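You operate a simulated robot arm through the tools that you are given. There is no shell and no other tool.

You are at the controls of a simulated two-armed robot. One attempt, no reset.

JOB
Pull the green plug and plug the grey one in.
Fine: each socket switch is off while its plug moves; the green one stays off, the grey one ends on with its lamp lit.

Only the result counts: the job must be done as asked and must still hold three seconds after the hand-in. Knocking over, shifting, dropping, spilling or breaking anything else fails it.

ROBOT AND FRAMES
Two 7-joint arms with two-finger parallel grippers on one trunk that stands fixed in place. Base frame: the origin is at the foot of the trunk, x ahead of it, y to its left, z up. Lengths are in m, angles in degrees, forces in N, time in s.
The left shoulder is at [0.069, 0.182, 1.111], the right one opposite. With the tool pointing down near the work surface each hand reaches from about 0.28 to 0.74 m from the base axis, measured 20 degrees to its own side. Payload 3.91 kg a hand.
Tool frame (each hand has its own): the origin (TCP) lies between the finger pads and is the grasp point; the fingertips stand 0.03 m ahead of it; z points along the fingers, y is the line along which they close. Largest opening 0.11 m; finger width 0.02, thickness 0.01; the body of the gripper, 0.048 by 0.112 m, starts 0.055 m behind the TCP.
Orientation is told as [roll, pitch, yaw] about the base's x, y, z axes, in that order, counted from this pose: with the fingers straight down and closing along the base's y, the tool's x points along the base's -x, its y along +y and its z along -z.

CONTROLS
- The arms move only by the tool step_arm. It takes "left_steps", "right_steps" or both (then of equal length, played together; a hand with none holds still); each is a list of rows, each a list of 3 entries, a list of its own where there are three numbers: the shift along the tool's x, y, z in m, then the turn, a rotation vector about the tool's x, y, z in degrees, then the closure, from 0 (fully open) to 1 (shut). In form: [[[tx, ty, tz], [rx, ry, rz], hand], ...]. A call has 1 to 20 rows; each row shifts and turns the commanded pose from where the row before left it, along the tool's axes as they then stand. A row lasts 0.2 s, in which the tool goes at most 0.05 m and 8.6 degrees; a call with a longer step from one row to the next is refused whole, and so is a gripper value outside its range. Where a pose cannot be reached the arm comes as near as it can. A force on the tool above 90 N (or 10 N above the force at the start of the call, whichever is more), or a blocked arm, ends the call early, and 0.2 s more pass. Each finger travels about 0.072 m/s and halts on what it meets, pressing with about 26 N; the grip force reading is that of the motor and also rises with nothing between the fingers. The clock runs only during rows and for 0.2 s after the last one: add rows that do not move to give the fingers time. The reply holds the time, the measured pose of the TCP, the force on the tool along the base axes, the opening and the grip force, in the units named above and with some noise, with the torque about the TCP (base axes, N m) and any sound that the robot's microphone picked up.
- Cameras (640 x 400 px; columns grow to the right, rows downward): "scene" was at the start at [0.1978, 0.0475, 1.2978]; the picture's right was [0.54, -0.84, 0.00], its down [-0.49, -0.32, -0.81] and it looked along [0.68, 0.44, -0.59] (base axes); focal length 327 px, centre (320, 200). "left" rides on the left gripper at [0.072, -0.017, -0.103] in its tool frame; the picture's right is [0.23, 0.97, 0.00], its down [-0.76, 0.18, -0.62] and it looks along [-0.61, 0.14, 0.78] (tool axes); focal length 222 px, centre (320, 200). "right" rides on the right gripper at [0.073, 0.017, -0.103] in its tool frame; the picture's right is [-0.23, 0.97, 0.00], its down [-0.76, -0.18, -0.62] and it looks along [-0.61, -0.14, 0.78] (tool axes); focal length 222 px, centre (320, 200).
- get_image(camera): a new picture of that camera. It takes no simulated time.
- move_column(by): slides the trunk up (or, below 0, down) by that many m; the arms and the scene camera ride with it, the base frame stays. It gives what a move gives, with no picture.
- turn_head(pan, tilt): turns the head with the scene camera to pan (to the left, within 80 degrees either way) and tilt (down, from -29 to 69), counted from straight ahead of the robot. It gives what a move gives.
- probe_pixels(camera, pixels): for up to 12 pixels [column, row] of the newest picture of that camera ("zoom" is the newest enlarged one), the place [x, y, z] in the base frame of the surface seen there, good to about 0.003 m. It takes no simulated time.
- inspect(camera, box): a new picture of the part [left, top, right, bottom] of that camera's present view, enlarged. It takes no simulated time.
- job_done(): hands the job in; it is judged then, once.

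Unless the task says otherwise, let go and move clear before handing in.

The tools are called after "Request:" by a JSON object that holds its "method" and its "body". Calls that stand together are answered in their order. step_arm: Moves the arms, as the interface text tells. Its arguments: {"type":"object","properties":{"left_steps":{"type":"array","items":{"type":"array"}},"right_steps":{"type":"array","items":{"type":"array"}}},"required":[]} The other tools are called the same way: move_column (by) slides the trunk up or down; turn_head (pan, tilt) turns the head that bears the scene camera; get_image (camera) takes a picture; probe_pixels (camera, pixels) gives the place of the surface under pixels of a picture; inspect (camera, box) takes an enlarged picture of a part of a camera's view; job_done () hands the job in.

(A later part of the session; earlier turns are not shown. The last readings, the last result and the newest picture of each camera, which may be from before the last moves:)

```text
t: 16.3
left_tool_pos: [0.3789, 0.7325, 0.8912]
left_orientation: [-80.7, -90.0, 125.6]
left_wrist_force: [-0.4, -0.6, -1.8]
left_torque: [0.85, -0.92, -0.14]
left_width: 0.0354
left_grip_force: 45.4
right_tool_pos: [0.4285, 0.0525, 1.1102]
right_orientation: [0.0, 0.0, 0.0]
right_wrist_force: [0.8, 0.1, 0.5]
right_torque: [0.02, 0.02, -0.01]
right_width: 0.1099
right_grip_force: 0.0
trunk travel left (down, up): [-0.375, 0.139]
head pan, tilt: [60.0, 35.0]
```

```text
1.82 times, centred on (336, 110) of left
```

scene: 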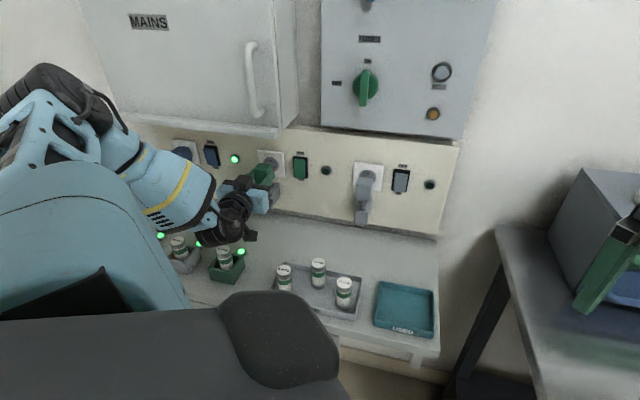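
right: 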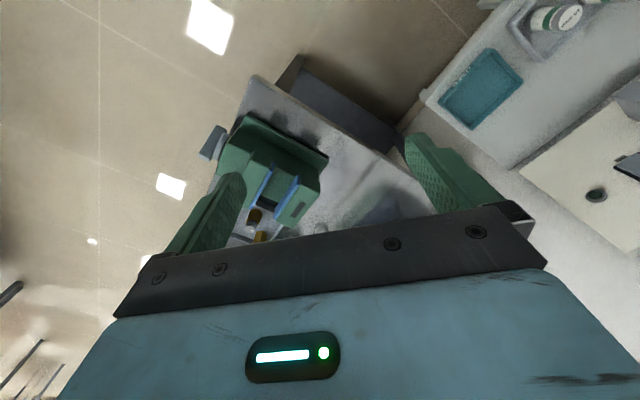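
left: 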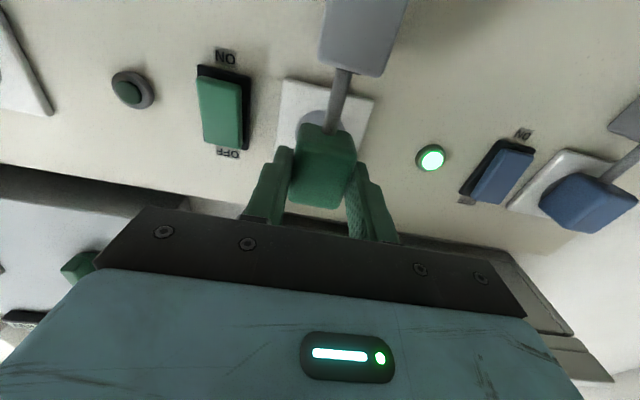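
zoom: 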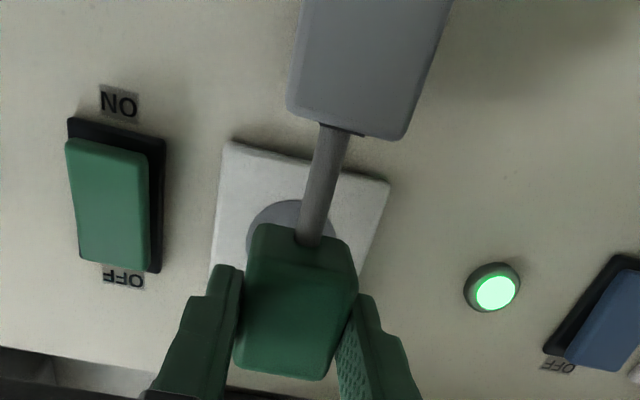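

The pins are now visible between plug and socket. I'll pull a few more mm to reach the parked distance, watching for the stop.

Request:
{"method": "step_arm", "body": {"left_steps": [[[0, 0, -0.003], [0, 0, 0], 1.0], [[0, 0, -0.003], [0, 0, 0], 1.0], [[0, 0, 0], [0, 0, 0], 1.0]]}}

Request:
{"method": "inspect", "body": {"camera": "scene", "box": [230, 140, 326, 200]}}

```text
t: 17.1
left_tool_pos: [0.3751, 0.7277, 0.8911]
left_orientation: [-56.3, -90.0, 101.3]
left_wrist_force: [14.8, 8.1, 1.5]
left_torque: [-0.46, 0.48, -0.19]
left_width: 0.0352
left_grip_force: 45.1
right_tool_pos: [0.4311, 0.0538, 1.1114]
right_orientation: [0.0, 0.0, 0.0]
right_wrist_force: [-0.3, 0.4, -0.6]
right_torque: [0.0, -0.02, 0.04]
right_width: 0.1099
right_grip_force: 0.1
trunk travel left (down, up): [-0.375, 0.139]
head pan, tilt: [60.0, 35.0]
```

```text
6.67 times, centred on (278, 170) of scene
```

zoom: 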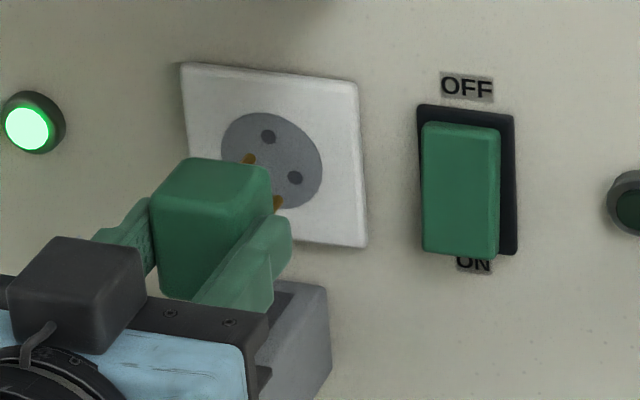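

A ~16 N pull-back appears at n≈0.780: the slide's outer stop (35 mm travel). I'll relax 1 mm, open the fingers to 66 mm, then check that the plug stays put.

Request:
{"method": "step_arm", "body": {"left_steps": [[[0, 0, 0.001], [0, 0, 0], 1.0], [[0, 0, 0], [0, 0, 0], 0.6], [[0, 0, 0], [0, 0, 0], 0.4], [[0, 0, 0], [0, 0, 0], 0.4], [[0, 0, 0], [0, 0, 0], 0.4]]}}

Request:
{"method": "inspect", "body": {"camera": "scene", "box": [230, 140, 326, 200]}}

Request:
{"method": "get_image", "body": {"camera": "left"}}

```text
t: 18.3
left_tool_pos: [0.3742, 0.7278, 0.8906]
left_orientation: [-124.1, -90.1, 169.2]
left_wrist_force: [0.1, -0.3, 0.1]
left_torque: [0.0, -0.02, -0.01]
left_width: 0.0659
left_grip_force: 0.1
right_tool_pos: [0.4287, 0.0531, 1.1114]
right_orientation: [0.0, -0.1, 0.0]
right_wrist_force: [-0.1, -1.3, 0.4]
right_torque: [0.0, 0.0, 0.01]
right_width: 0.1098
right_grip_force: 0.1
trunk travel left (down, up): [-0.375, 0.139]
head pan, tilt: [60.0, 35.0]
```

```text
6.67 times, centred on (278, 170) of scene
```

zoom: 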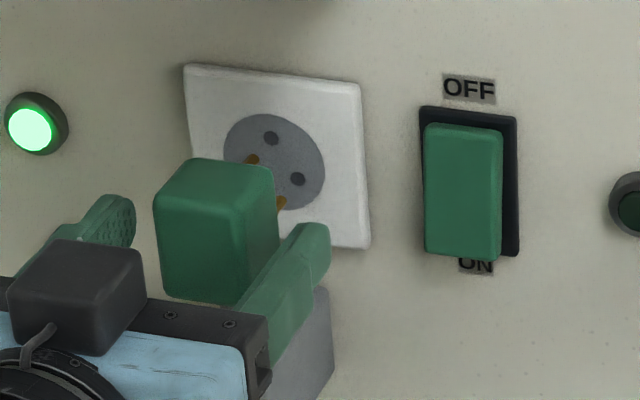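

```text
taken
```

left: 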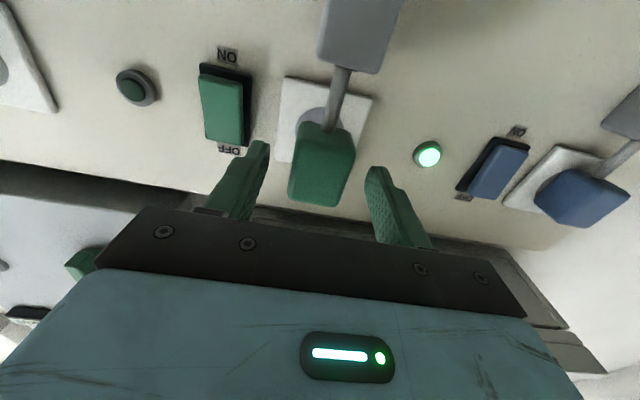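

The green plug stays out and the fingers are free of it. I'll retreat straight back 8 cm, then traverse right to the grey switch with fingers shutting.

Request:
{"method": "step_arm", "body": {"left_steps": [[[0, 0, -0.02], [0, 0, 0], 0.4], [[0, 0, -0.03], [0, 0, 0], 0.4], [[0, 0, -0.03], [0, 0, 0], 0.4], [[-0.006, -0.03, 0], [0, 0, 0], 0.7], [[-0.006, -0.04, 0], [0, 0, 0], 1.0], [[-0.006, -0.04, 0], [0, 0, 0], 1.0], [[0, -0.04, 0], [0, 0, 0], 1.0], [[0, -0.04, 0], [0, 0, 0], 1.0], [[0, -0.04, 0], [0, 0, 0], 1.0], [[0, -0.04, 0], [0, 0, 0], 1.0], [[0, -0.03, 0], [0, 0, 0], 1.0], [[0, -0.03, 0], [0, 0, 0], 1.0], [[0, 0, 0], [0, 0, 0], 1.0]]}}

Request:
{"method": "get_image", "body": {"camera": "left"}}

Request:
{"method": "get_image", "body": {"camera": "scene"}}

```text
t: 21.1
left_tool_pos: [0.5522, 0.4377, 0.9103]
left_orientation: [-170.5, -90.0, -144.4]
left_wrist_force: [-0.3, 0.3, -0.2]
left_torque: [0.01, 0.02, -0.01]
left_width: 0.0
left_grip_force: 25.8
right_tool_pos: [0.4285, 0.0529, 1.1107]
right_orientation: [0.0, 0.0, 0.1]
right_wrist_force: [-0.5, -0.9, 0.3]
right_torque: [0.0, -0.01, 0.01]
right_width: 0.1097
right_grip_force: 0.1
trunk travel left (down, up): [-0.375, 0.139]
head pan, tilt: [60.0, 35.0]
```

```text
taken
```

left: 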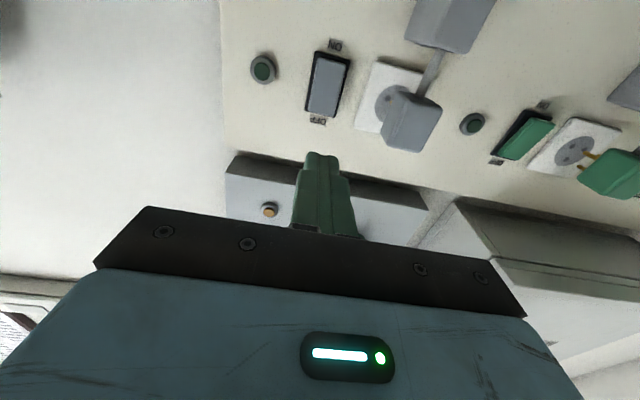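

```text
taken
```

scene: 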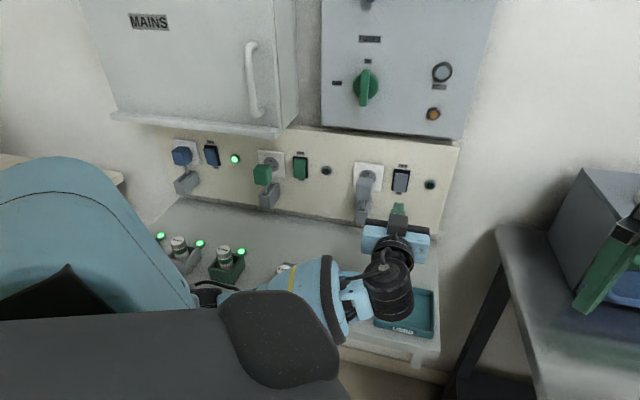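

The hand is in front of the grey switch (s=0.081, z=0.910). The forearm now passes above the vial tray at (300,285), so I'll check its height and zoom on the grey switch.

Request:
{"method": "probe_pixels", "body": {"camera": "scene", "pixels": [[260, 295], [280, 300], [310, 320], [330, 340], [300, 275], [350, 310], [390, 310], [284, 267], [240, 290], [370, 300]]}}

Request:
{"method": "inspect", "body": {"camera": "left", "box": [240, 20, 368, 140]}}

Request:
{"method": "inspect", "body": {"camera": "left", "box": [450, 80, 600, 200]}}

Request:
{"method": "inspect", "body": {"camera": "scene", "box": [140, 200, 460, 400]}}

```text
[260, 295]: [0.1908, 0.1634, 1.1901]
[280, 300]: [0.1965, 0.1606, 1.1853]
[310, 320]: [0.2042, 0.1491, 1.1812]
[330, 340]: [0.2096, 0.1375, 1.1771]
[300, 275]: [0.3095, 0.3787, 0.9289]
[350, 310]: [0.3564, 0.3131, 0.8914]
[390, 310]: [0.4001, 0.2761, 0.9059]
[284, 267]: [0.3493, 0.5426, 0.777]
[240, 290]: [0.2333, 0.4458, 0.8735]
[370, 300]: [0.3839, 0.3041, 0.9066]
```

```text
3.33 times, centred on (304, 80) of left
```

zoom: 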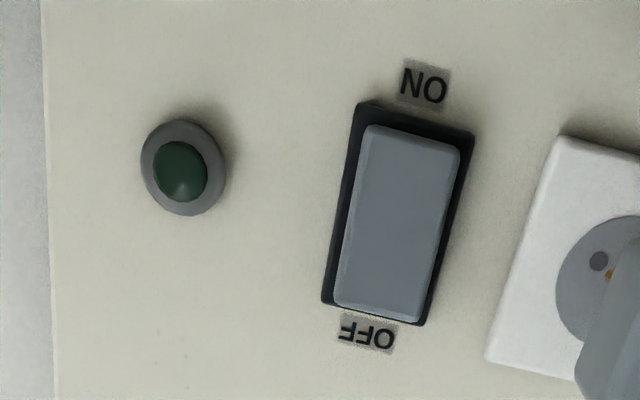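

```text
3.33 times, centred on (525, 140) of left
```

zoom: 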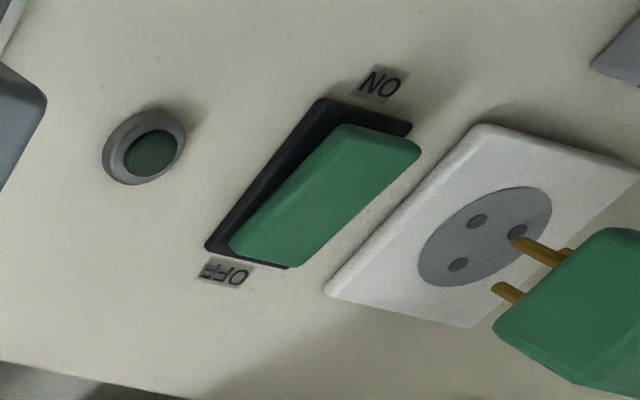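

```text
2.00 times, centred on (300, 300) of scene
```

zoom: 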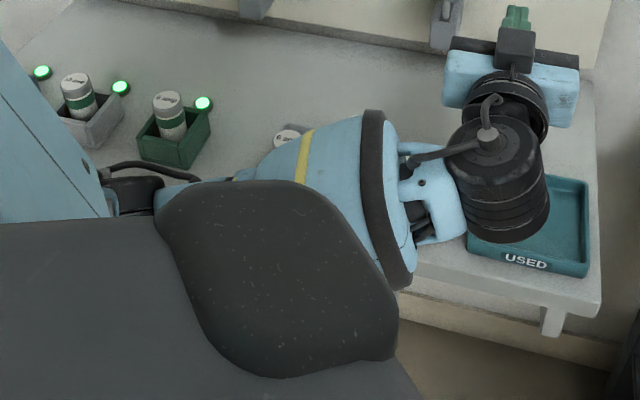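

The grey rocker's larger gap is at its ON end, i.e. the OFF end stands proud: it is ON. Before extending I'll check the elbow region at scene (202,295) for clearance over the bench.

Request:
{"method": "probe_pixels", "body": {"camera": "scene", "pixels": [[200, 290], [208, 303], [225, 293], [260, 280], [262, 287], [290, 268], [335, 285], [325, 262], [215, 287], [196, 300]]}}

```text
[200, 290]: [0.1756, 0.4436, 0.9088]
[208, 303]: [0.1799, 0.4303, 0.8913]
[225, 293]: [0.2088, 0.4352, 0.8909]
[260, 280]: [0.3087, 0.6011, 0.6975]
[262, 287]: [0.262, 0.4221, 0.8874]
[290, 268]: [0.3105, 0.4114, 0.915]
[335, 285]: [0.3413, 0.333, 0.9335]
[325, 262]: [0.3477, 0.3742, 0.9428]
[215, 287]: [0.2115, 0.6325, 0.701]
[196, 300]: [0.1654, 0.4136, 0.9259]
```

Elbow/forearm are around z≈0.89–0.94, well above the vial tops. I'll advance 9.5 cm toward the grey rocker's OFF end and stop short.

Request:
{"method": "step_arm", "body": {"left_steps": [[[0, 0.0005, 0.025], [0, 0, 0], 1.0], [[0, 0.0005, 0.025], [0, 0, 0], 1.0], [[0, 0, 0.025], [0, 0, 0], 1.0], [[0, 0, 0.02], [0, 0, 0], 1.0], [[0, 0, 0], [0, 0, 0], 1.0]]}}

Request:
{"method": "get_image", "body": {"camera": "left"}}

Request:
{"method": "get_image", "body": {"camera": "scene"}}

```text
t: 22.3
left_tool_pos: [0.6154, 0.5056, 0.9102]
left_orientation: [-134.4, -90.0, 179.4]
left_wrist_force: [0.2, 0.2, 0.4]
left_torque: [-0.03, -0.02, 0.02]
left_width: 0.0
left_grip_force: 25.5
right_tool_pos: [0.4285, 0.0522, 1.1108]
right_orientation: [-0.1, -0.1, 0.0]
right_wrist_force: [0.3, -0.1, 0.1]
right_torque: [-0.01, 0.03, 0.0]
right_width: 0.1101
right_grip_force: 0.0
trunk travel left (down, up): [-0.375, 0.139]
head pan, tilt: [60.0, 35.0]
```

```text
taken
```

left: 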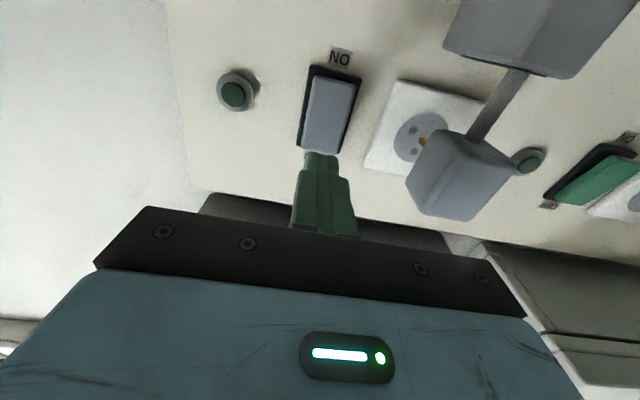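

```text
taken
```

scene: 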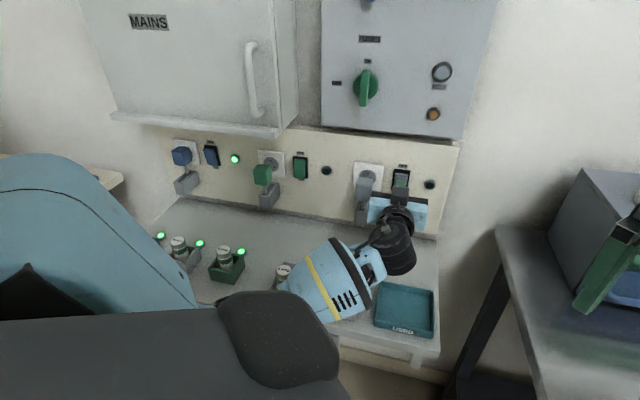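

Aligned: tip at (320,155) on the grey rocker's OFF end, n≈0.823. I'll quickly check forearm height over the vials, then press.

Request:
{"method": "probe_pixels", "body": {"camera": "scene", "pixels": [[300, 295], [310, 270], [345, 300], [318, 315], [288, 285], [395, 255], [283, 268], [335, 245]]}}

Request:
{"method": "step_arm", "body": {"left_steps": [[[0, 0, 0.018], [0, 0, 0], 1.0], [[0, 0, 0.004], [0, 0, 0], 1.0], [[0, 0, 0.003], [0, 0, 0], 1.0], [[0, 0, 0.003], [0, 0, 0], 1.0]]}}

Request:
{"method": "get_image", "body": {"camera": "left"}}

```text
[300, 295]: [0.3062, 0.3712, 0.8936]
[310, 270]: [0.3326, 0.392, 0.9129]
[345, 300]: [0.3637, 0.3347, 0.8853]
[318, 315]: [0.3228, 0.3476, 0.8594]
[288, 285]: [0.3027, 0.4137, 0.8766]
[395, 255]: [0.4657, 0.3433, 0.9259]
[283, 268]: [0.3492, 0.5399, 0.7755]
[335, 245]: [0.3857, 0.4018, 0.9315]
```

```text
t: 23.3
left_tool_pos: [0.6371, 0.5259, 0.91]
left_orientation: [-164.6, -90.0, -150.4]
left_wrist_force: [-3.8, -2.4, 0.2]
left_torque: [-0.01, 0.01, 0.04]
left_width: 0.0
left_grip_force: 26.1
right_tool_pos: [0.4285, 0.0514, 1.1115]
right_orientation: [0.0, -0.1, 0.1]
right_wrist_force: [0.3, -1.2, 0.2]
right_torque: [0.0, 0.03, 0.02]
right_width: 0.1101
right_grip_force: 0.1
trunk travel left (down, up): [-0.375, 0.139]
head pan, tilt: [60.0, 35.0]
```

```text
taken
```

left: 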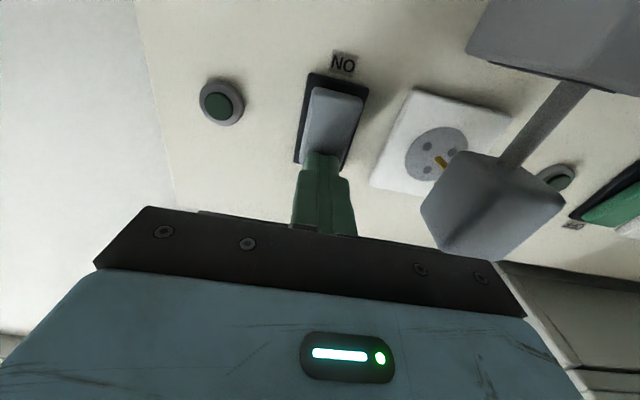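

Contact at ~4.5 N. I'll press another 6 mm commanded, as with green, to flip it to OFF.

Request:
{"method": "step_arm", "body": {"left_steps": [[[0, 0, 0.002], [0, 0, 0], 1.0], [[0, 0, 0.002], [0, 0, 0], 1.0], [[0, 0, 0.002], [0, 0, 0], 1.0]]}}

Request:
{"method": "get_image", "body": {"camera": "left"}}

```text
t: 24.1
left_tool_pos: [0.6366, 0.5268, 0.9092]
left_orientation: [-0.3, -89.9, 45.3]
left_wrist_force: [-64.3, -41.2, -10.3]
left_torque: [-0.75, 0.68, 0.52]
left_width: 0.0
left_grip_force: 25.9
right_tool_pos: [0.4226, 0.0479, 1.1129]
right_orientation: [0.2, -0.3, -0.1]
right_wrist_force: [0.2, 0.9, 0.1]
right_torque: [0.01, -0.03, 0.0]
right_width: 0.11
right_grip_force: 0.1
trunk travel left (down, up): [-0.375, 0.139]
head pan, tilt: [60.0, 35.0]
```

```text
taken
```

left: 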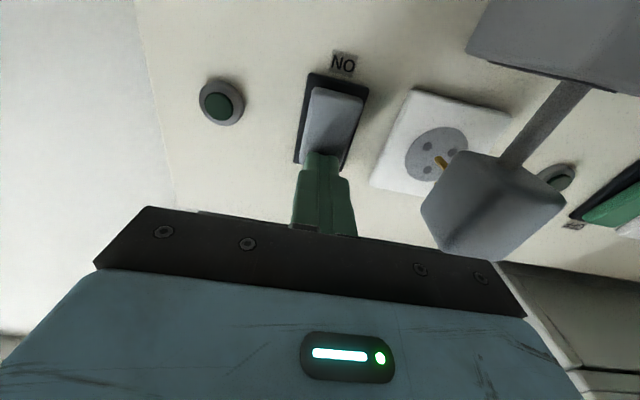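

~76 N pressed; that's plenty. I'll back off 3 cm and compare the grey rocker's tilt with the others.

Request:
{"method": "step_arm", "body": {"left_steps": [[[0, 0, -0.012], [0, 0, 0], 1.0], [[0, 0, -0.03], [0, 0, 0], 1.0], [[0, 0, -0.03], [0, 0, 0], 1.0], [[0, 0, -0.03], [0, 0, 0], 1.0], [[0, 0, -0.023], [0, 0, 0], 1.0], [[0, 0, 0], [0, 0, 0], 1.0], [[0, 0, 0], [0, 0, 0], 1.0]]}}

Request:
{"method": "inspect", "body": {"camera": "left", "box": [240, 20, 368, 140]}}

Request:
{"method": "inspect", "body": {"camera": "scene", "box": [352, 155, 432, 205]}}

Request:
{"method": "probe_pixels", "body": {"camera": "zoom", "pixels": [[395, 145], [395, 160], [393, 175], [391, 190], [389, 205], [387, 220], [385, 235], [383, 250], [381, 265], [379, 280], [378, 290], [350, 125]]}}

```text
t: 25.7
left_tool_pos: [0.5515, 0.4427, 0.9078]
left_orientation: [-138.3, -89.9, -176.6]
left_wrist_force: [-0.1, -0.6, 0.5]
left_torque: [0.02, 0.01, 0.02]
left_width: 0.0002
left_grip_force: 26.5
right_tool_pos: [0.429, 0.0533, 1.1119]
right_orientation: [0.0, 0.0, -0.1]
right_wrist_force: [0.3, 0.1, -0.1]
right_torque: [0.04, 0.02, 0.01]
right_width: 0.1099
right_grip_force: 0.1
trunk travel left (down, up): [-0.375, 0.139]
head pan, tilt: [60.0, 35.0]
```

```text
3.33 times, centred on (304, 80) of left
```

zoom: 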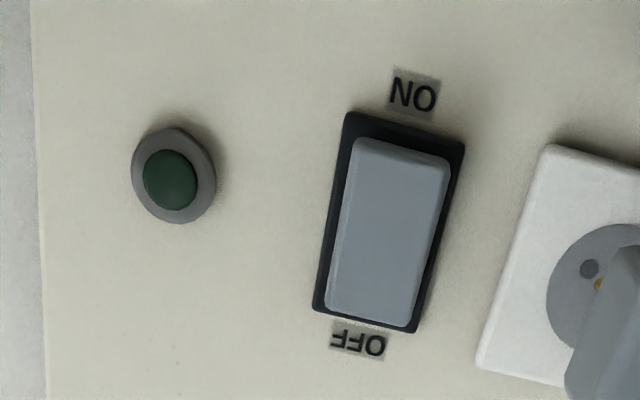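

```text
8.00 times, centred on (392, 180) of scene
```

zoom: 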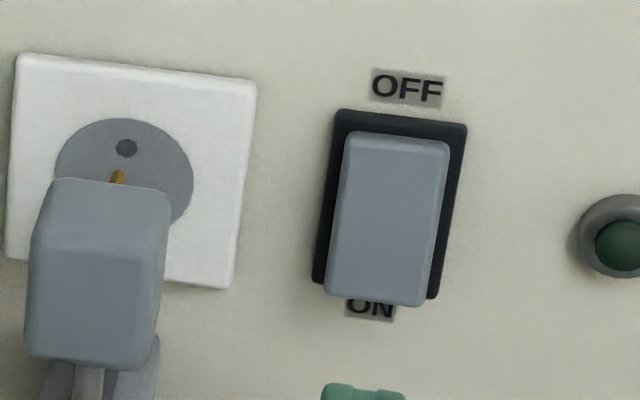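

```text
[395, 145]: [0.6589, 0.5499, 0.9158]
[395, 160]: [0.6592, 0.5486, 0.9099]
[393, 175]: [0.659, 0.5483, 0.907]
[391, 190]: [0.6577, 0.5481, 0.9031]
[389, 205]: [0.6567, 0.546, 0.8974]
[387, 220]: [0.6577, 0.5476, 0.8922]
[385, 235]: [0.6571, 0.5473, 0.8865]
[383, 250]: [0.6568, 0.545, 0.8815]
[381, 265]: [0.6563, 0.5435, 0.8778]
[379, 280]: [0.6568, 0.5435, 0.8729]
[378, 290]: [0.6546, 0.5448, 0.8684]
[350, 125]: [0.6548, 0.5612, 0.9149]
```

The grey rocker has clearly flipped (top edge now at zoom row ~132 versus 142 before, bottom overlapping "ON"), so it's OFF now. I'll measure the grey plug's front face before pushing it in.

Request:
{"method": "probe_pixels", "body": {"camera": "zoom", "pixels": [[45, 260], [90, 260], [135, 260], [45, 300], [90, 300], [135, 300], [90, 345], [40, 345], [130, 350], [100, 200], [160, 260], [70, 190]]}}

Request:
{"method": "step_arm", "body": {"left_steps": [[[0.005, 0.025, 0], [0, 0, 0], 1.0], [[0.005, 0.026, 0], [0, 0, 0], 1.0], [[0.006, 0.026, 0], [0, 0, 0], 1.0], [[0, 0, 0], [0, 0, 0], 1.0]]}}

Request:
{"method": "get_image", "body": {"camera": "left"}}

Request:
{"method": "get_image", "body": {"camera": "scene"}}

```text
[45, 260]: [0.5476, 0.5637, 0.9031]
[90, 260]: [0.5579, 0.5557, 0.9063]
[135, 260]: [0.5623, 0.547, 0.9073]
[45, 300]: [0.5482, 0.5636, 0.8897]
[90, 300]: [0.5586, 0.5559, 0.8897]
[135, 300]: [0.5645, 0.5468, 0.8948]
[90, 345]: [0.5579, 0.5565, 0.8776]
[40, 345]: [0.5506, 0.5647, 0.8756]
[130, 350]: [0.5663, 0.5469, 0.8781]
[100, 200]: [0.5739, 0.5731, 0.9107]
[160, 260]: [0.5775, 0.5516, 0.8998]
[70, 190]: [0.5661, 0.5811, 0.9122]
```

```text
t: 26.7
left_tool_pos: [0.5004, 0.4989, 0.8946]
left_orientation: [174.7, -90.1, -129.6]
left_wrist_force: [0.7, 0.2, -0.3]
left_torque: [0.02, -0.02, 0.01]
left_width: 0.0
left_grip_force: 25.9
right_tool_pos: [0.4283, 0.0528, 1.1104]
right_orientation: [0.0, 0.0, 0.0]
right_wrist_force: [0.0, -0.3, -0.3]
right_torque: [0.01, -0.01, 0.02]
right_width: 0.11
right_grip_force: 0.1
trunk travel left (down, up): [-0.375, 0.139]
head pan, tilt: [60.0, 35.0]
```

```text
taken
```

left: 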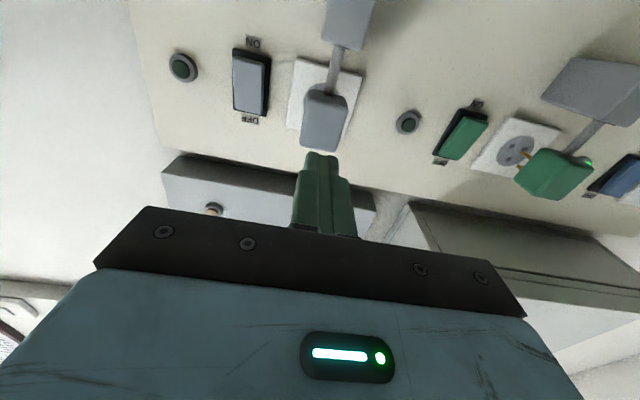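

```text
taken
```

scene: 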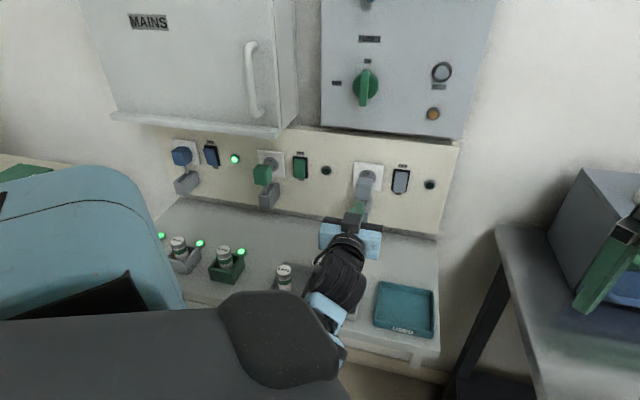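

Aligned with the grey plug (s≈0.001, z≈0.895). The wrist now hides part of the vial tray, so I'll check its heights before advancing.

Request:
{"method": "inspect", "body": {"camera": "scene", "box": [240, 170, 432, 290]}}

Request:
{"method": "probe_pixels", "body": {"camera": "scene", "pixels": [[325, 300], [340, 315], [335, 275], [350, 290], [345, 340], [372, 275], [355, 310], [340, 355], [320, 255], [284, 268]]}}

```text
3.33 times, centred on (336, 230) of scene
```

zoom: 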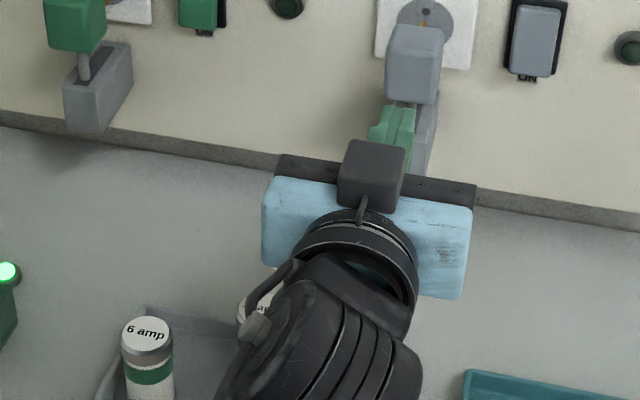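

```text
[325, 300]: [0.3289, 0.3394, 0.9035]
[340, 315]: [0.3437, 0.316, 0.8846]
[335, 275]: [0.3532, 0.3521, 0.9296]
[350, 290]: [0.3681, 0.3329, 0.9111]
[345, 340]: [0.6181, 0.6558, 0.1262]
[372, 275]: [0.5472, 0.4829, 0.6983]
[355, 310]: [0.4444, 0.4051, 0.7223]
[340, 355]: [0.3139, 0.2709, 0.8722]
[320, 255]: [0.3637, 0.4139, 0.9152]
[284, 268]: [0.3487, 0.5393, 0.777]
```

Wrist parts are at z≈0.87–0.93 and well clear. I'll approach the grey plug's front face (n≈0.786) with the shut fingertips and make contact.

Request:
{"method": "step_arm", "body": {"left_steps": [[[0.002, 0.001, 0.025], [0, 0, 0], 1.0], [[0, 0, 0.018], [0, 0, 0], 1.0], [[0, 0, 0.004], [0, 0, 0], 1.0], [[0, 0, 0.004], [0, 0, 0], 1.0]]}}

Request:
{"method": "get_image", "body": {"camera": "left"}}

Request:
{"method": "inspect", "body": {"camera": "scene", "box": [340, 140, 436, 200]}}

```text
t: 27.7
left_tool_pos: [0.534, 0.5338, 0.8915]
left_orientation: [156.8, -90.0, -111.9]
left_wrist_force: [0.2, -0.3, 0.0]
left_torque: [0.0, 0.0, -0.04]
left_width: 0.0
left_grip_force: 26.1
right_tool_pos: [0.4297, 0.0517, 1.1107]
right_orientation: [-0.1, 0.0, 0.0]
right_wrist_force: [-0.4, 0.6, -0.5]
right_torque: [-0.03, -0.03, -0.02]
right_width: 0.1099
right_grip_force: 0.2
trunk travel left (down, up): [-0.375, 0.139]
head pan, tilt: [60.0, 35.0]
```

```text
taken
```

left: 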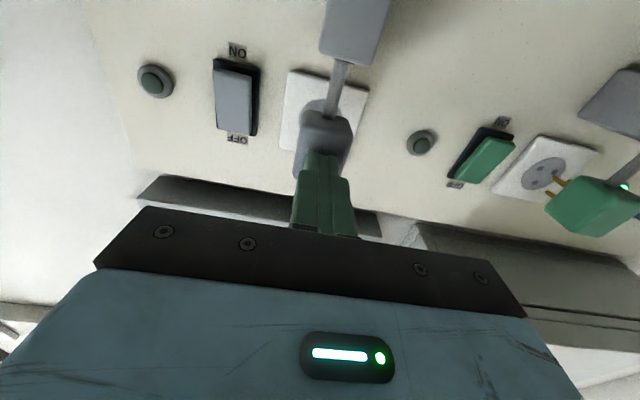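

```text
6.67 times, centred on (388, 170) of scene
```

zoom: 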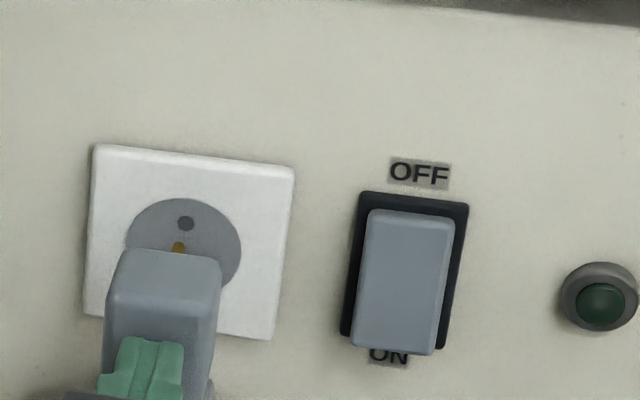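

Fingertips are right at the plug's front (tip n≈0.785), centred, grey rocker visibly OFF. I'll push in steadily, 20 mm first.

Request:
{"method": "step_arm", "body": {"left_steps": [[[0, 0, 0.004], [0, 0, 0], 1.0], [[0, 0, 0.004], [0, 0, 0], 1.0], [[0, 0, 0.004], [0, 0, 0], 1.0], [[0, 0, 0.004], [0, 0, 0], 1.0], [[0, 0, 0.004], [0, 0, 0], 1.0]]}}

Request:
{"method": "get_image", "body": {"camera": "left"}}

Request:
{"method": "inspect", "body": {"camera": "scene", "box": [340, 140, 436, 200]}}

```text
t: 28.9
left_tool_pos: [0.5501, 0.5468, 0.8905]
left_orientation: [-124.7, -90.0, 169.9]
left_wrist_force: [0.2, -0.4, 0.2]
left_torque: [0.0, 0.02, 0.0]
left_width: 0.0
left_grip_force: 26.1
right_tool_pos: [0.4282, 0.0516, 1.1115]
right_orientation: [0.0, 0.0, 0.0]
right_wrist_force: [-0.1, 0.4, 0.1]
right_torque: [-0.03, -0.01, 0.03]
right_width: 0.1101
right_grip_force: 0.1
trunk travel left (down, up): [-0.375, 0.139]
head pan, tilt: [60.0, 35.0]
```

```text
taken
```

left: 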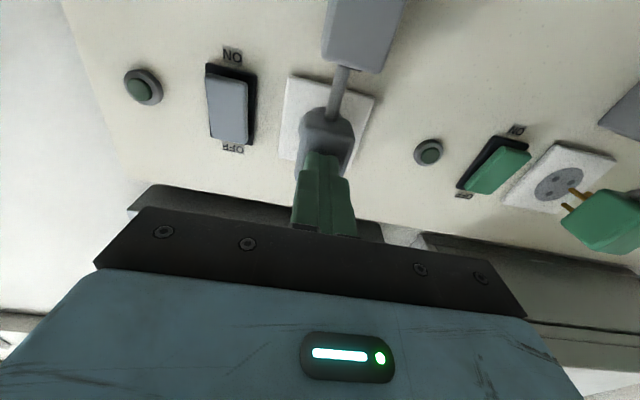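

```text
6.67 times, centred on (388, 170) of scene
```

zoom: 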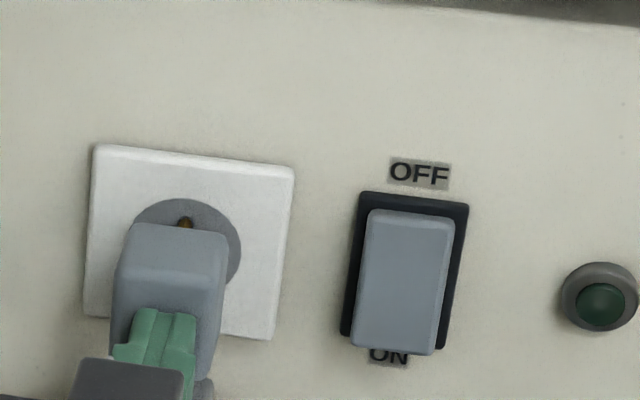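

The plug slides in freely, its pin now at the socket hole (tip n≈0.806). I'll push the remaining ~16 mm until it seats.

Request:
{"method": "step_arm", "body": {"left_steps": [[[0, 0, 0.004], [0, 0, 0], 1.0], [[0, 0, 0.004], [0, 0, 0], 1.0], [[0, 0, 0.004], [0, 0, 0], 1.0], [[0, 0, 0.003], [0, 0, 0], 1.0]]}}

Request:
{"method": "get_image", "body": {"camera": "left"}}

Request:
{"method": "inspect", "body": {"camera": "scene", "box": [340, 140, 436, 200]}}

```text
t: 29.9
left_tool_pos: [0.559, 0.5577, 0.8901]
left_orientation: [66.1, -90.1, -20.9]
left_wrist_force: [0.4, 0.6, 0.7]
left_torque: [-0.01, -0.03, 0.04]
left_width: 0.0
left_grip_force: 25.9
right_tool_pos: [0.4291, 0.0528, 1.1111]
right_orientation: [0.0, 0.0, -0.1]
right_wrist_force: [-0.2, 0.4, -0.2]
right_torque: [-0.01, 0.01, 0.0]
right_width: 0.1097
right_grip_force: 0.1
trunk travel left (down, up): [-0.375, 0.139]
head pan, tilt: [60.0, 35.0]
```

```text
taken
```

left: 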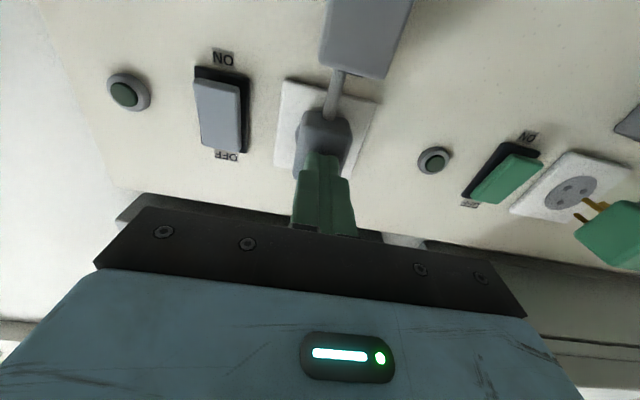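

```text
6.67 times, centred on (388, 170) of scene
```

zoom: 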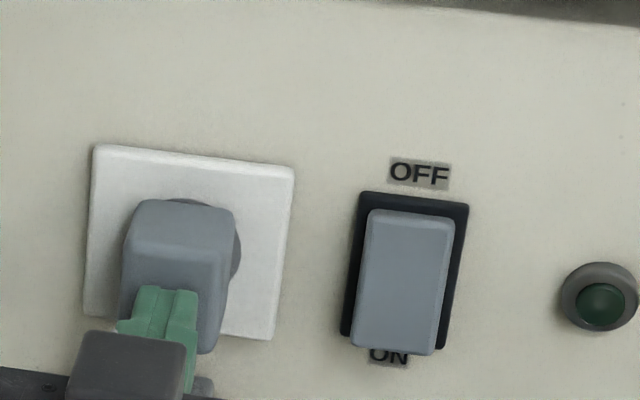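

Tip n≈0.820, no force yet; the plug looks nearly seated. I'll continue in 2 mm steps until it bottoms out.

Request:
{"method": "step_arm", "body": {"left_steps": [[[0, 0, 0.002], [0, 0, 0], 1.0], [[0, 0, 0.002], [0, 0, 0], 1.0], [[0, 0, 0.002], [0, 0, 0], 1.0]]}}

Request:
{"method": "inspect", "body": {"camera": "scene", "box": [340, 140, 436, 200]}}

```text
t: 30.7
left_tool_pos: [0.5621, 0.5599, 0.8916]
left_orientation: [-105.4, -89.9, 150.5]
left_wrist_force: [-18.0, -15.2, -1.9]
left_torque: [-0.18, -0.06, 0.05]
left_width: 0.0
left_grip_force: 26.1
right_tool_pos: [0.428, 0.0514, 1.1119]
right_orientation: [0.1, -0.1, 0.0]
right_wrist_force: [-0.7, 0.4, 0.5]
right_torque: [-0.01, 0.03, 0.0]
right_width: 0.1101
right_grip_force: 0.1
trunk travel left (down, up): [-0.375, 0.139]
head pan, tilt: [60.0, 35.0]
```

```text
6.67 times, centred on (388, 170) of scene
```

zoom: 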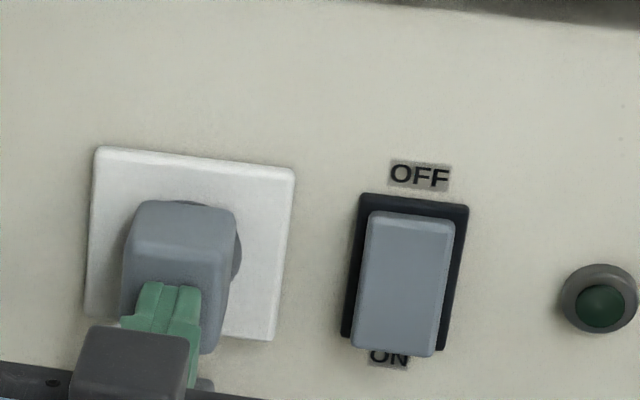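

Force rose to ~24 N at tip n≈0.823, the same depth the green plug had when seated. One more 2 mm press to be sure, then I'll back away.

Request:
{"method": "step_arm", "body": {"left_steps": [[[0, 0, 0.002], [0, 0, 0], 1.0], [[0, 0, 0], [0, 0, 0], 1.0]]}}

Request:
{"method": "step_arm", "body": {"left_steps": [[[0, 0, -0.01], [0, 0, 0], 1.0], [[0, 0, -0.03], [0, 0, 0], 1.0], [[0, 0, -0.03], [0, 0, 0], 1.0], [[0, 0, -0.02], [0, 0, 0], 1.0], [[0, 0, 0], [0, 0, 0], 1.0]]}}

Request:
{"method": "get_image", "body": {"camera": "left"}}

Request:
{"method": "inspect", "body": {"camera": "scene", "box": [340, 140, 436, 200]}}

Request:
{"method": "probe_pixels", "body": {"camera": "zoom", "pixels": [[160, 280], [170, 310], [140, 300], [190, 300], [180, 220], [225, 260]]}}

```text
t: 31.3
left_tool_pos: [0.5615, 0.559, 0.8909]
left_orientation: [-38.9, -89.9, 83.9]
left_wrist_force: [-37.8, -36.2, -8.6]
left_torque: [-0.34, 0.06, 0.03]
left_width: 0.0
left_grip_force: 26.0
right_tool_pos: [0.4261, 0.049, 1.1126]
right_orientation: [0.3, -0.2, 0.0]
right_wrist_force: [0.4, 0.1, -0.1]
right_torque: [-0.02, 0.01, -0.03]
right_width: 0.1099
right_grip_force: 0.1
trunk travel left (down, up): [-0.375, 0.139]
head pan, tilt: [60.0, 35.0]
```

```text
t: 32.5
left_tool_pos: [0.4989, 0.4999, 0.8911]
left_orientation: [159.1, -90.0, -114.1]
left_wrist_force: [-0.2, -0.5, 0.2]
left_torque: [0.0, -0.01, 0.0]
left_width: 0.0
left_grip_force: 26.4
right_tool_pos: [0.4285, 0.0529, 1.1105]
right_orientation: [0.0, -0.1, 0.1]
right_wrist_force: [0.0, 0.4, 0.4]
right_torque: [-0.01, -0.03, 0.02]
right_width: 0.1101
right_grip_force: 0.1
trunk travel left (down, up): [-0.375, 0.139]
head pan, tilt: [60.0, 35.0]
```

```text
taken
```

left: 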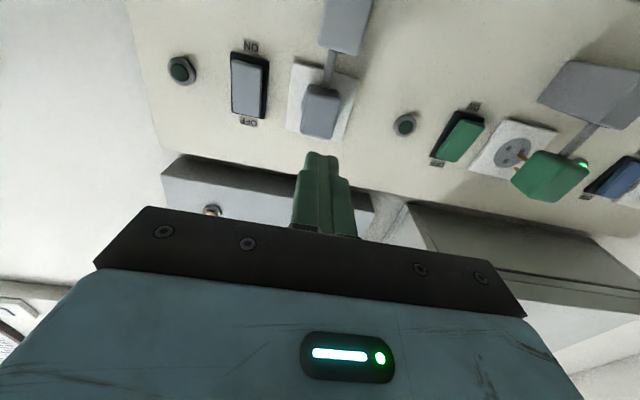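

```text
6.67 times, centred on (388, 170) of scene
```

zoom: 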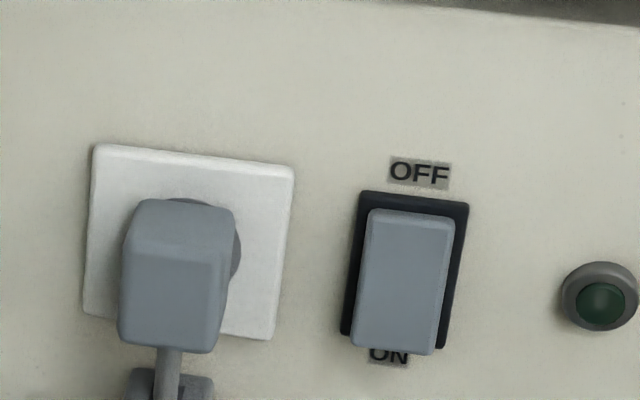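

```text
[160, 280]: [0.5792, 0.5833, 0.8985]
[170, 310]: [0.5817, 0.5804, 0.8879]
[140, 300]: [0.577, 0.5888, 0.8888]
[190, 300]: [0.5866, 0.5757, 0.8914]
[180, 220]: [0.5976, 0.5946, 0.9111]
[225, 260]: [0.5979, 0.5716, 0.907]
```

The grey plug is seated (front n≈0.822, matching the green's earlier seated depth), rocker OFF, lamp dark. Now I'll move across to the grey switch's ON (lower) end: s≈0.079, z≈0.875.

Request:
{"method": "step_arm", "body": {"left_steps": [[[0, -0.027, 0], [0, 0, 0], 1.0], [[0, -0.027, 0], [0, 0, 0], 1.0], [[0, -0.026, 0], [0, 0, 0], 1.0], [[0.008, 0, 0.01], [0, 0, 0], 1.0], [[0.008, 0, 0.02], [0, 0, 0], 1.0], [[0, 0, 0.03], [0, 0, 0], 1.0], [[0, 0, 0.02], [0, 0, 0], 1.0], [[0, 0, 0], [0, 0, 0], 1.0]]}}

Request:
{"method": "get_image", "body": {"camera": "left"}}

Request:
{"method": "inspect", "body": {"camera": "scene", "box": [340, 140, 468, 220]}}

```text
t: 34.3
left_tool_pos: [0.6137, 0.4994, 0.876]
left_orientation: [-72.9, -89.9, 117.8]
left_wrist_force: [0.4, 0.4, 0.9]
left_torque: [0.0, 0.0, 0.0]
left_width: 0.0002
left_grip_force: 26.2
right_tool_pos: [0.4288, 0.0518, 1.1106]
right_orientation: [0.0, 0.1, 0.0]
right_wrist_force: [-0.5, 0.3, 0.4]
right_torque: [-0.02, -0.01, 0.02]
right_width: 0.1102
right_grip_force: 0.1
trunk travel left (down, up): [-0.375, 0.139]
head pan, tilt: [60.0, 35.0]
```

```text
taken
```

left: 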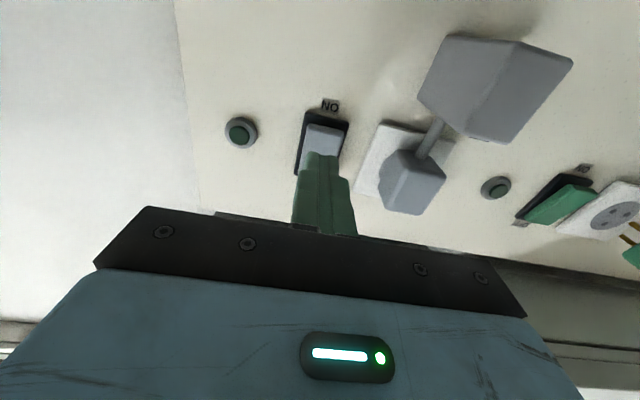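

```text
5.00 times, centred on (404, 180) of scene
```

zoom: 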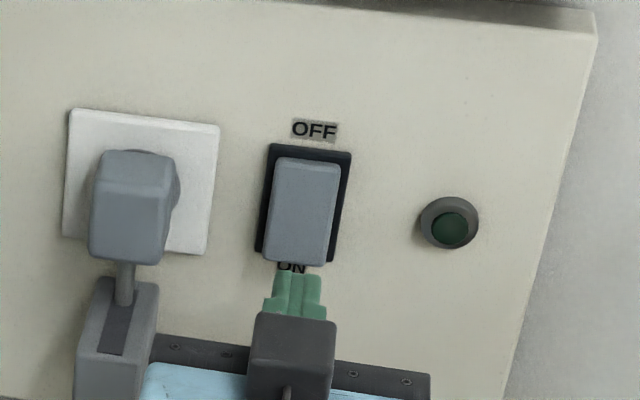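

Tip is in line with the lower half of the grey rocker (n≈0.817). I'll close the gap gently and press.

Request:
{"method": "step_arm", "body": {"left_steps": [[[0, 0.001, 0.02], [0, 0, 0], 1.0], [[0, 0, 0.006], [0, 0, 0], 1.0], [[0, 0, 0.003], [0, 0, 0], 1.0], [[0, 0, 0.003], [0, 0, 0], 1.0]]}}

Request:
{"method": "get_image", "body": {"camera": "left"}}

Request:
{"method": "inspect", "body": {"camera": "scene", "box": [340, 140, 468, 220]}}

```text
t: 35.3
left_tool_pos: [0.6357, 0.5211, 0.8758]
left_orientation: [153.4, -90.0, -108.4]
left_wrist_force: [-1.7, -1.1, -0.6]
left_torque: [-0.01, -0.04, -0.01]
left_width: 0.0001
left_grip_force: 26.2
right_tool_pos: [0.428, 0.053, 1.1093]
right_orientation: [0.1, 0.1, 0.0]
right_wrist_force: [0.5, -0.3, 0.4]
right_torque: [0.01, 0.01, -0.02]
right_width: 0.11
right_grip_force: 0.0
trunk travel left (down, up): [-0.375, 0.139]
head pan, tilt: [60.0, 35.0]
```

```text
taken
```

left: 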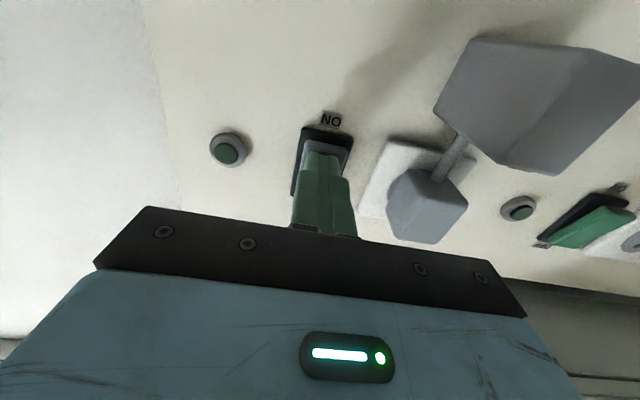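

```text
5.00 times, centred on (404, 180) of scene
```

zoom: 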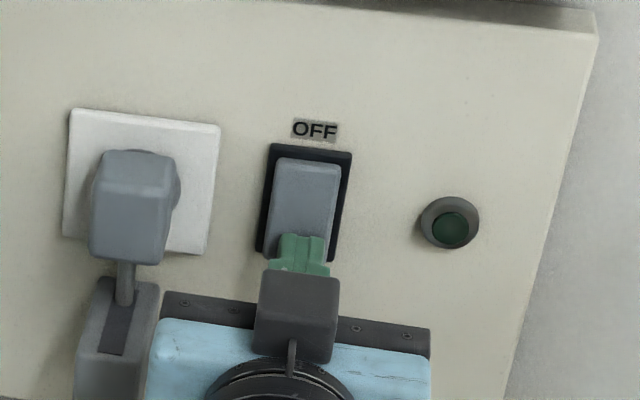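

Light contact at ~2 N on the ON end. I'll press in a few 2 mm steps and watch the lamp at zoom (450,228).

Request:
{"method": "step_arm", "body": {"left_steps": [[[0, 0, 0.002], [0, 0, 0], 1.0], [[0, 0, 0.002], [0, 0, 0], 1.0], [[0, 0, 0.002], [0, 0, 0], 1.0]]}}

Request:
{"method": "inspect", "body": {"camera": "scene", "box": [340, 140, 468, 220]}}

```text
t: 36.1
left_tool_pos: [0.6381, 0.524, 0.8757]
left_orientation: [-36.6, -90.0, 81.6]
left_wrist_force: [-36.2, -29.6, -4.0]
left_torque: [0.3, -0.18, 0.13]
left_width: 0.0002
left_grip_force: 26.1
right_tool_pos: [0.4259, 0.0503, 1.1112]
right_orientation: [0.1, -0.2, 0.0]
right_wrist_force: [0.8, -0.1, 0.5]
right_torque: [-0.03, -0.02, 0.0]
right_width: 0.1101
right_grip_force: 0.1
trunk travel left (down, up): [-0.375, 0.139]
head pan, tilt: [60.0, 35.0]
```

```text
5.00 times, centred on (404, 180) of scene
```

zoom: 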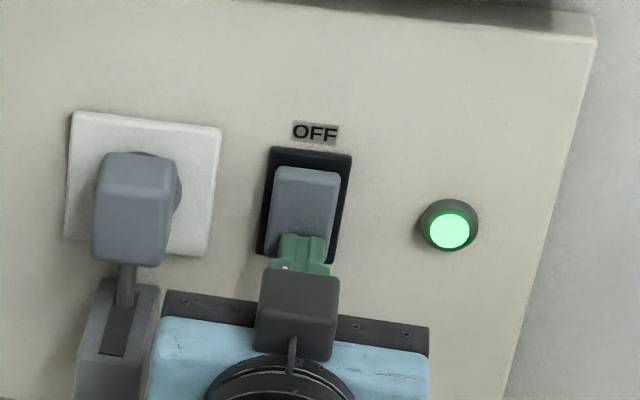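

The grey lamp is lit. I'll back straight away from the panel and then check that everything holds.

Request:
{"method": "step_arm", "body": {"left_steps": [[[0, 0, -0.01], [0, 0, 0], 1.0], [[0, 0, -0.03], [0, 0, 0], 1.0], [[0, 0, -0.03], [0, 0, 0], 1.0], [[-0.01, 0, -0.03], [0, 0, 0], 1.0], [[-0.01, 0, -0.02], [0, 0, 0], 1.0], [[0, 0, 0], [0, 0, 0], 1.0], [[0, 0, 0], [0, 0, 0], 1.0]]}}

Request:
{"method": "get_image", "body": {"camera": "scene"}}

Request:
{"method": "inspect", "body": {"camera": "scene", "box": [150, 120, 470, 320]}}

Request:
{"method": "get_image", "body": {"camera": "left"}}

```text
t: 37.9
left_tool_pos: [0.5523, 0.4801, 0.9264]
left_orientation: [151.0, -84.4, -103.7]
left_wrist_force: [-0.3, 0.0, 0.3]
left_torque: [0.0, -0.01, 0.0]
left_width: 0.0
left_grip_force: 26.4
right_tool_pos: [0.4294, 0.0523, 1.1108]
right_orientation: [0.0, -0.1, 0.0]
right_wrist_force: [-0.1, -0.8, -0.8]
right_torque: [-0.01, -0.01, 0.05]
right_width: 0.11
right_grip_force: 0.0
trunk travel left (down, up): [-0.375, 0.139]
head pan, tilt: [60.0, 35.0]
stopped in row 7 (left hand): the arm was blocked; the commanded pose is now the measured one
```

```text
taken
```

scene: 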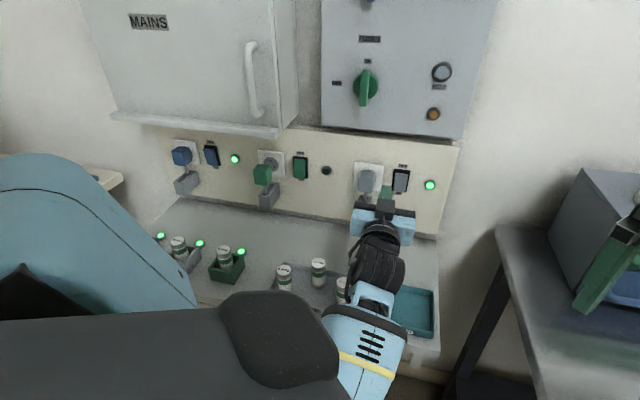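

```text
2.00 times, centred on (310, 220) of scene
```

zoom: 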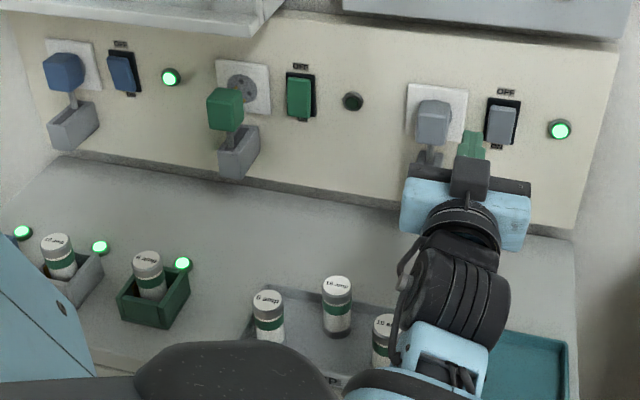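

```text
taken
```

left: 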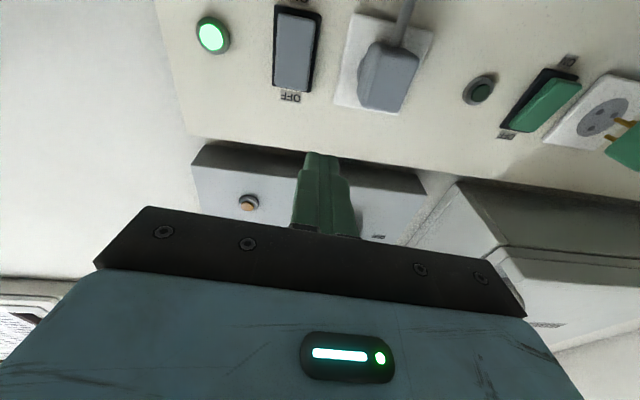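

Result looks right (grey lamp lit at (429,185), green lamp dark, green plug out), but the arm reports being blocked on the way back. I'll look down to see what the forearm or elbow is touching before moving any further.

Request:
{"method": "turn_head", "body": {"pan": 45, "tilt": 65}}

Request:
{"method": "get_image", "body": {"camera": "scene"}}

Request:
{"method": "get_image", "body": {"camera": "right"}}

```text
t: 38.9
left_tool_pos: [0.5529, 0.4807, 0.9267]
left_orientation: [151.3, -84.5, -104.1]
left_wrist_force: [0.6, -0.2, -0.3]
left_torque: [0.01, 0.0, 0.02]
left_width: 0.0001
left_grip_force: 26.8
right_tool_pos: [0.4287, 0.0521, 1.1107]
right_orientation: [0.1, 0.1, 0.0]
right_wrist_force: [0.7, -0.2, 0.5]
right_torque: [0.03, -0.01, 0.02]
right_width: 0.1099
right_grip_force: 0.2
trunk travel left (down, up): [-0.375, 0.139]
head pan, tilt: [45.0, 65.0]
```

```text
taken
```

scene: 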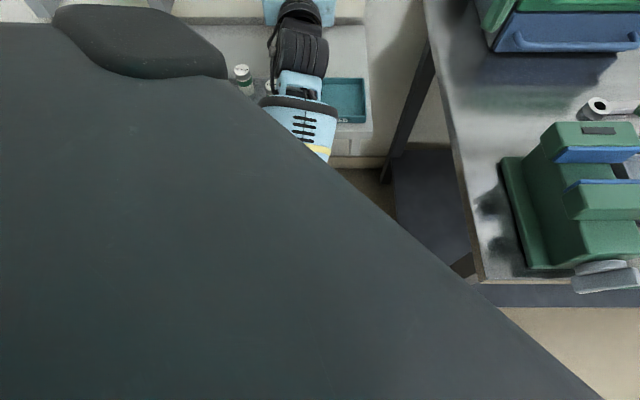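

```text
taken
```

right: 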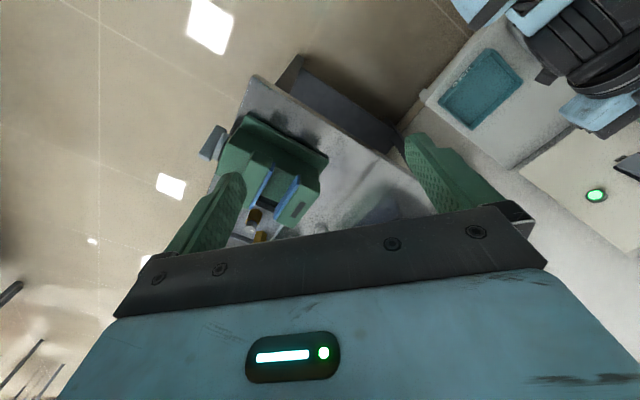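

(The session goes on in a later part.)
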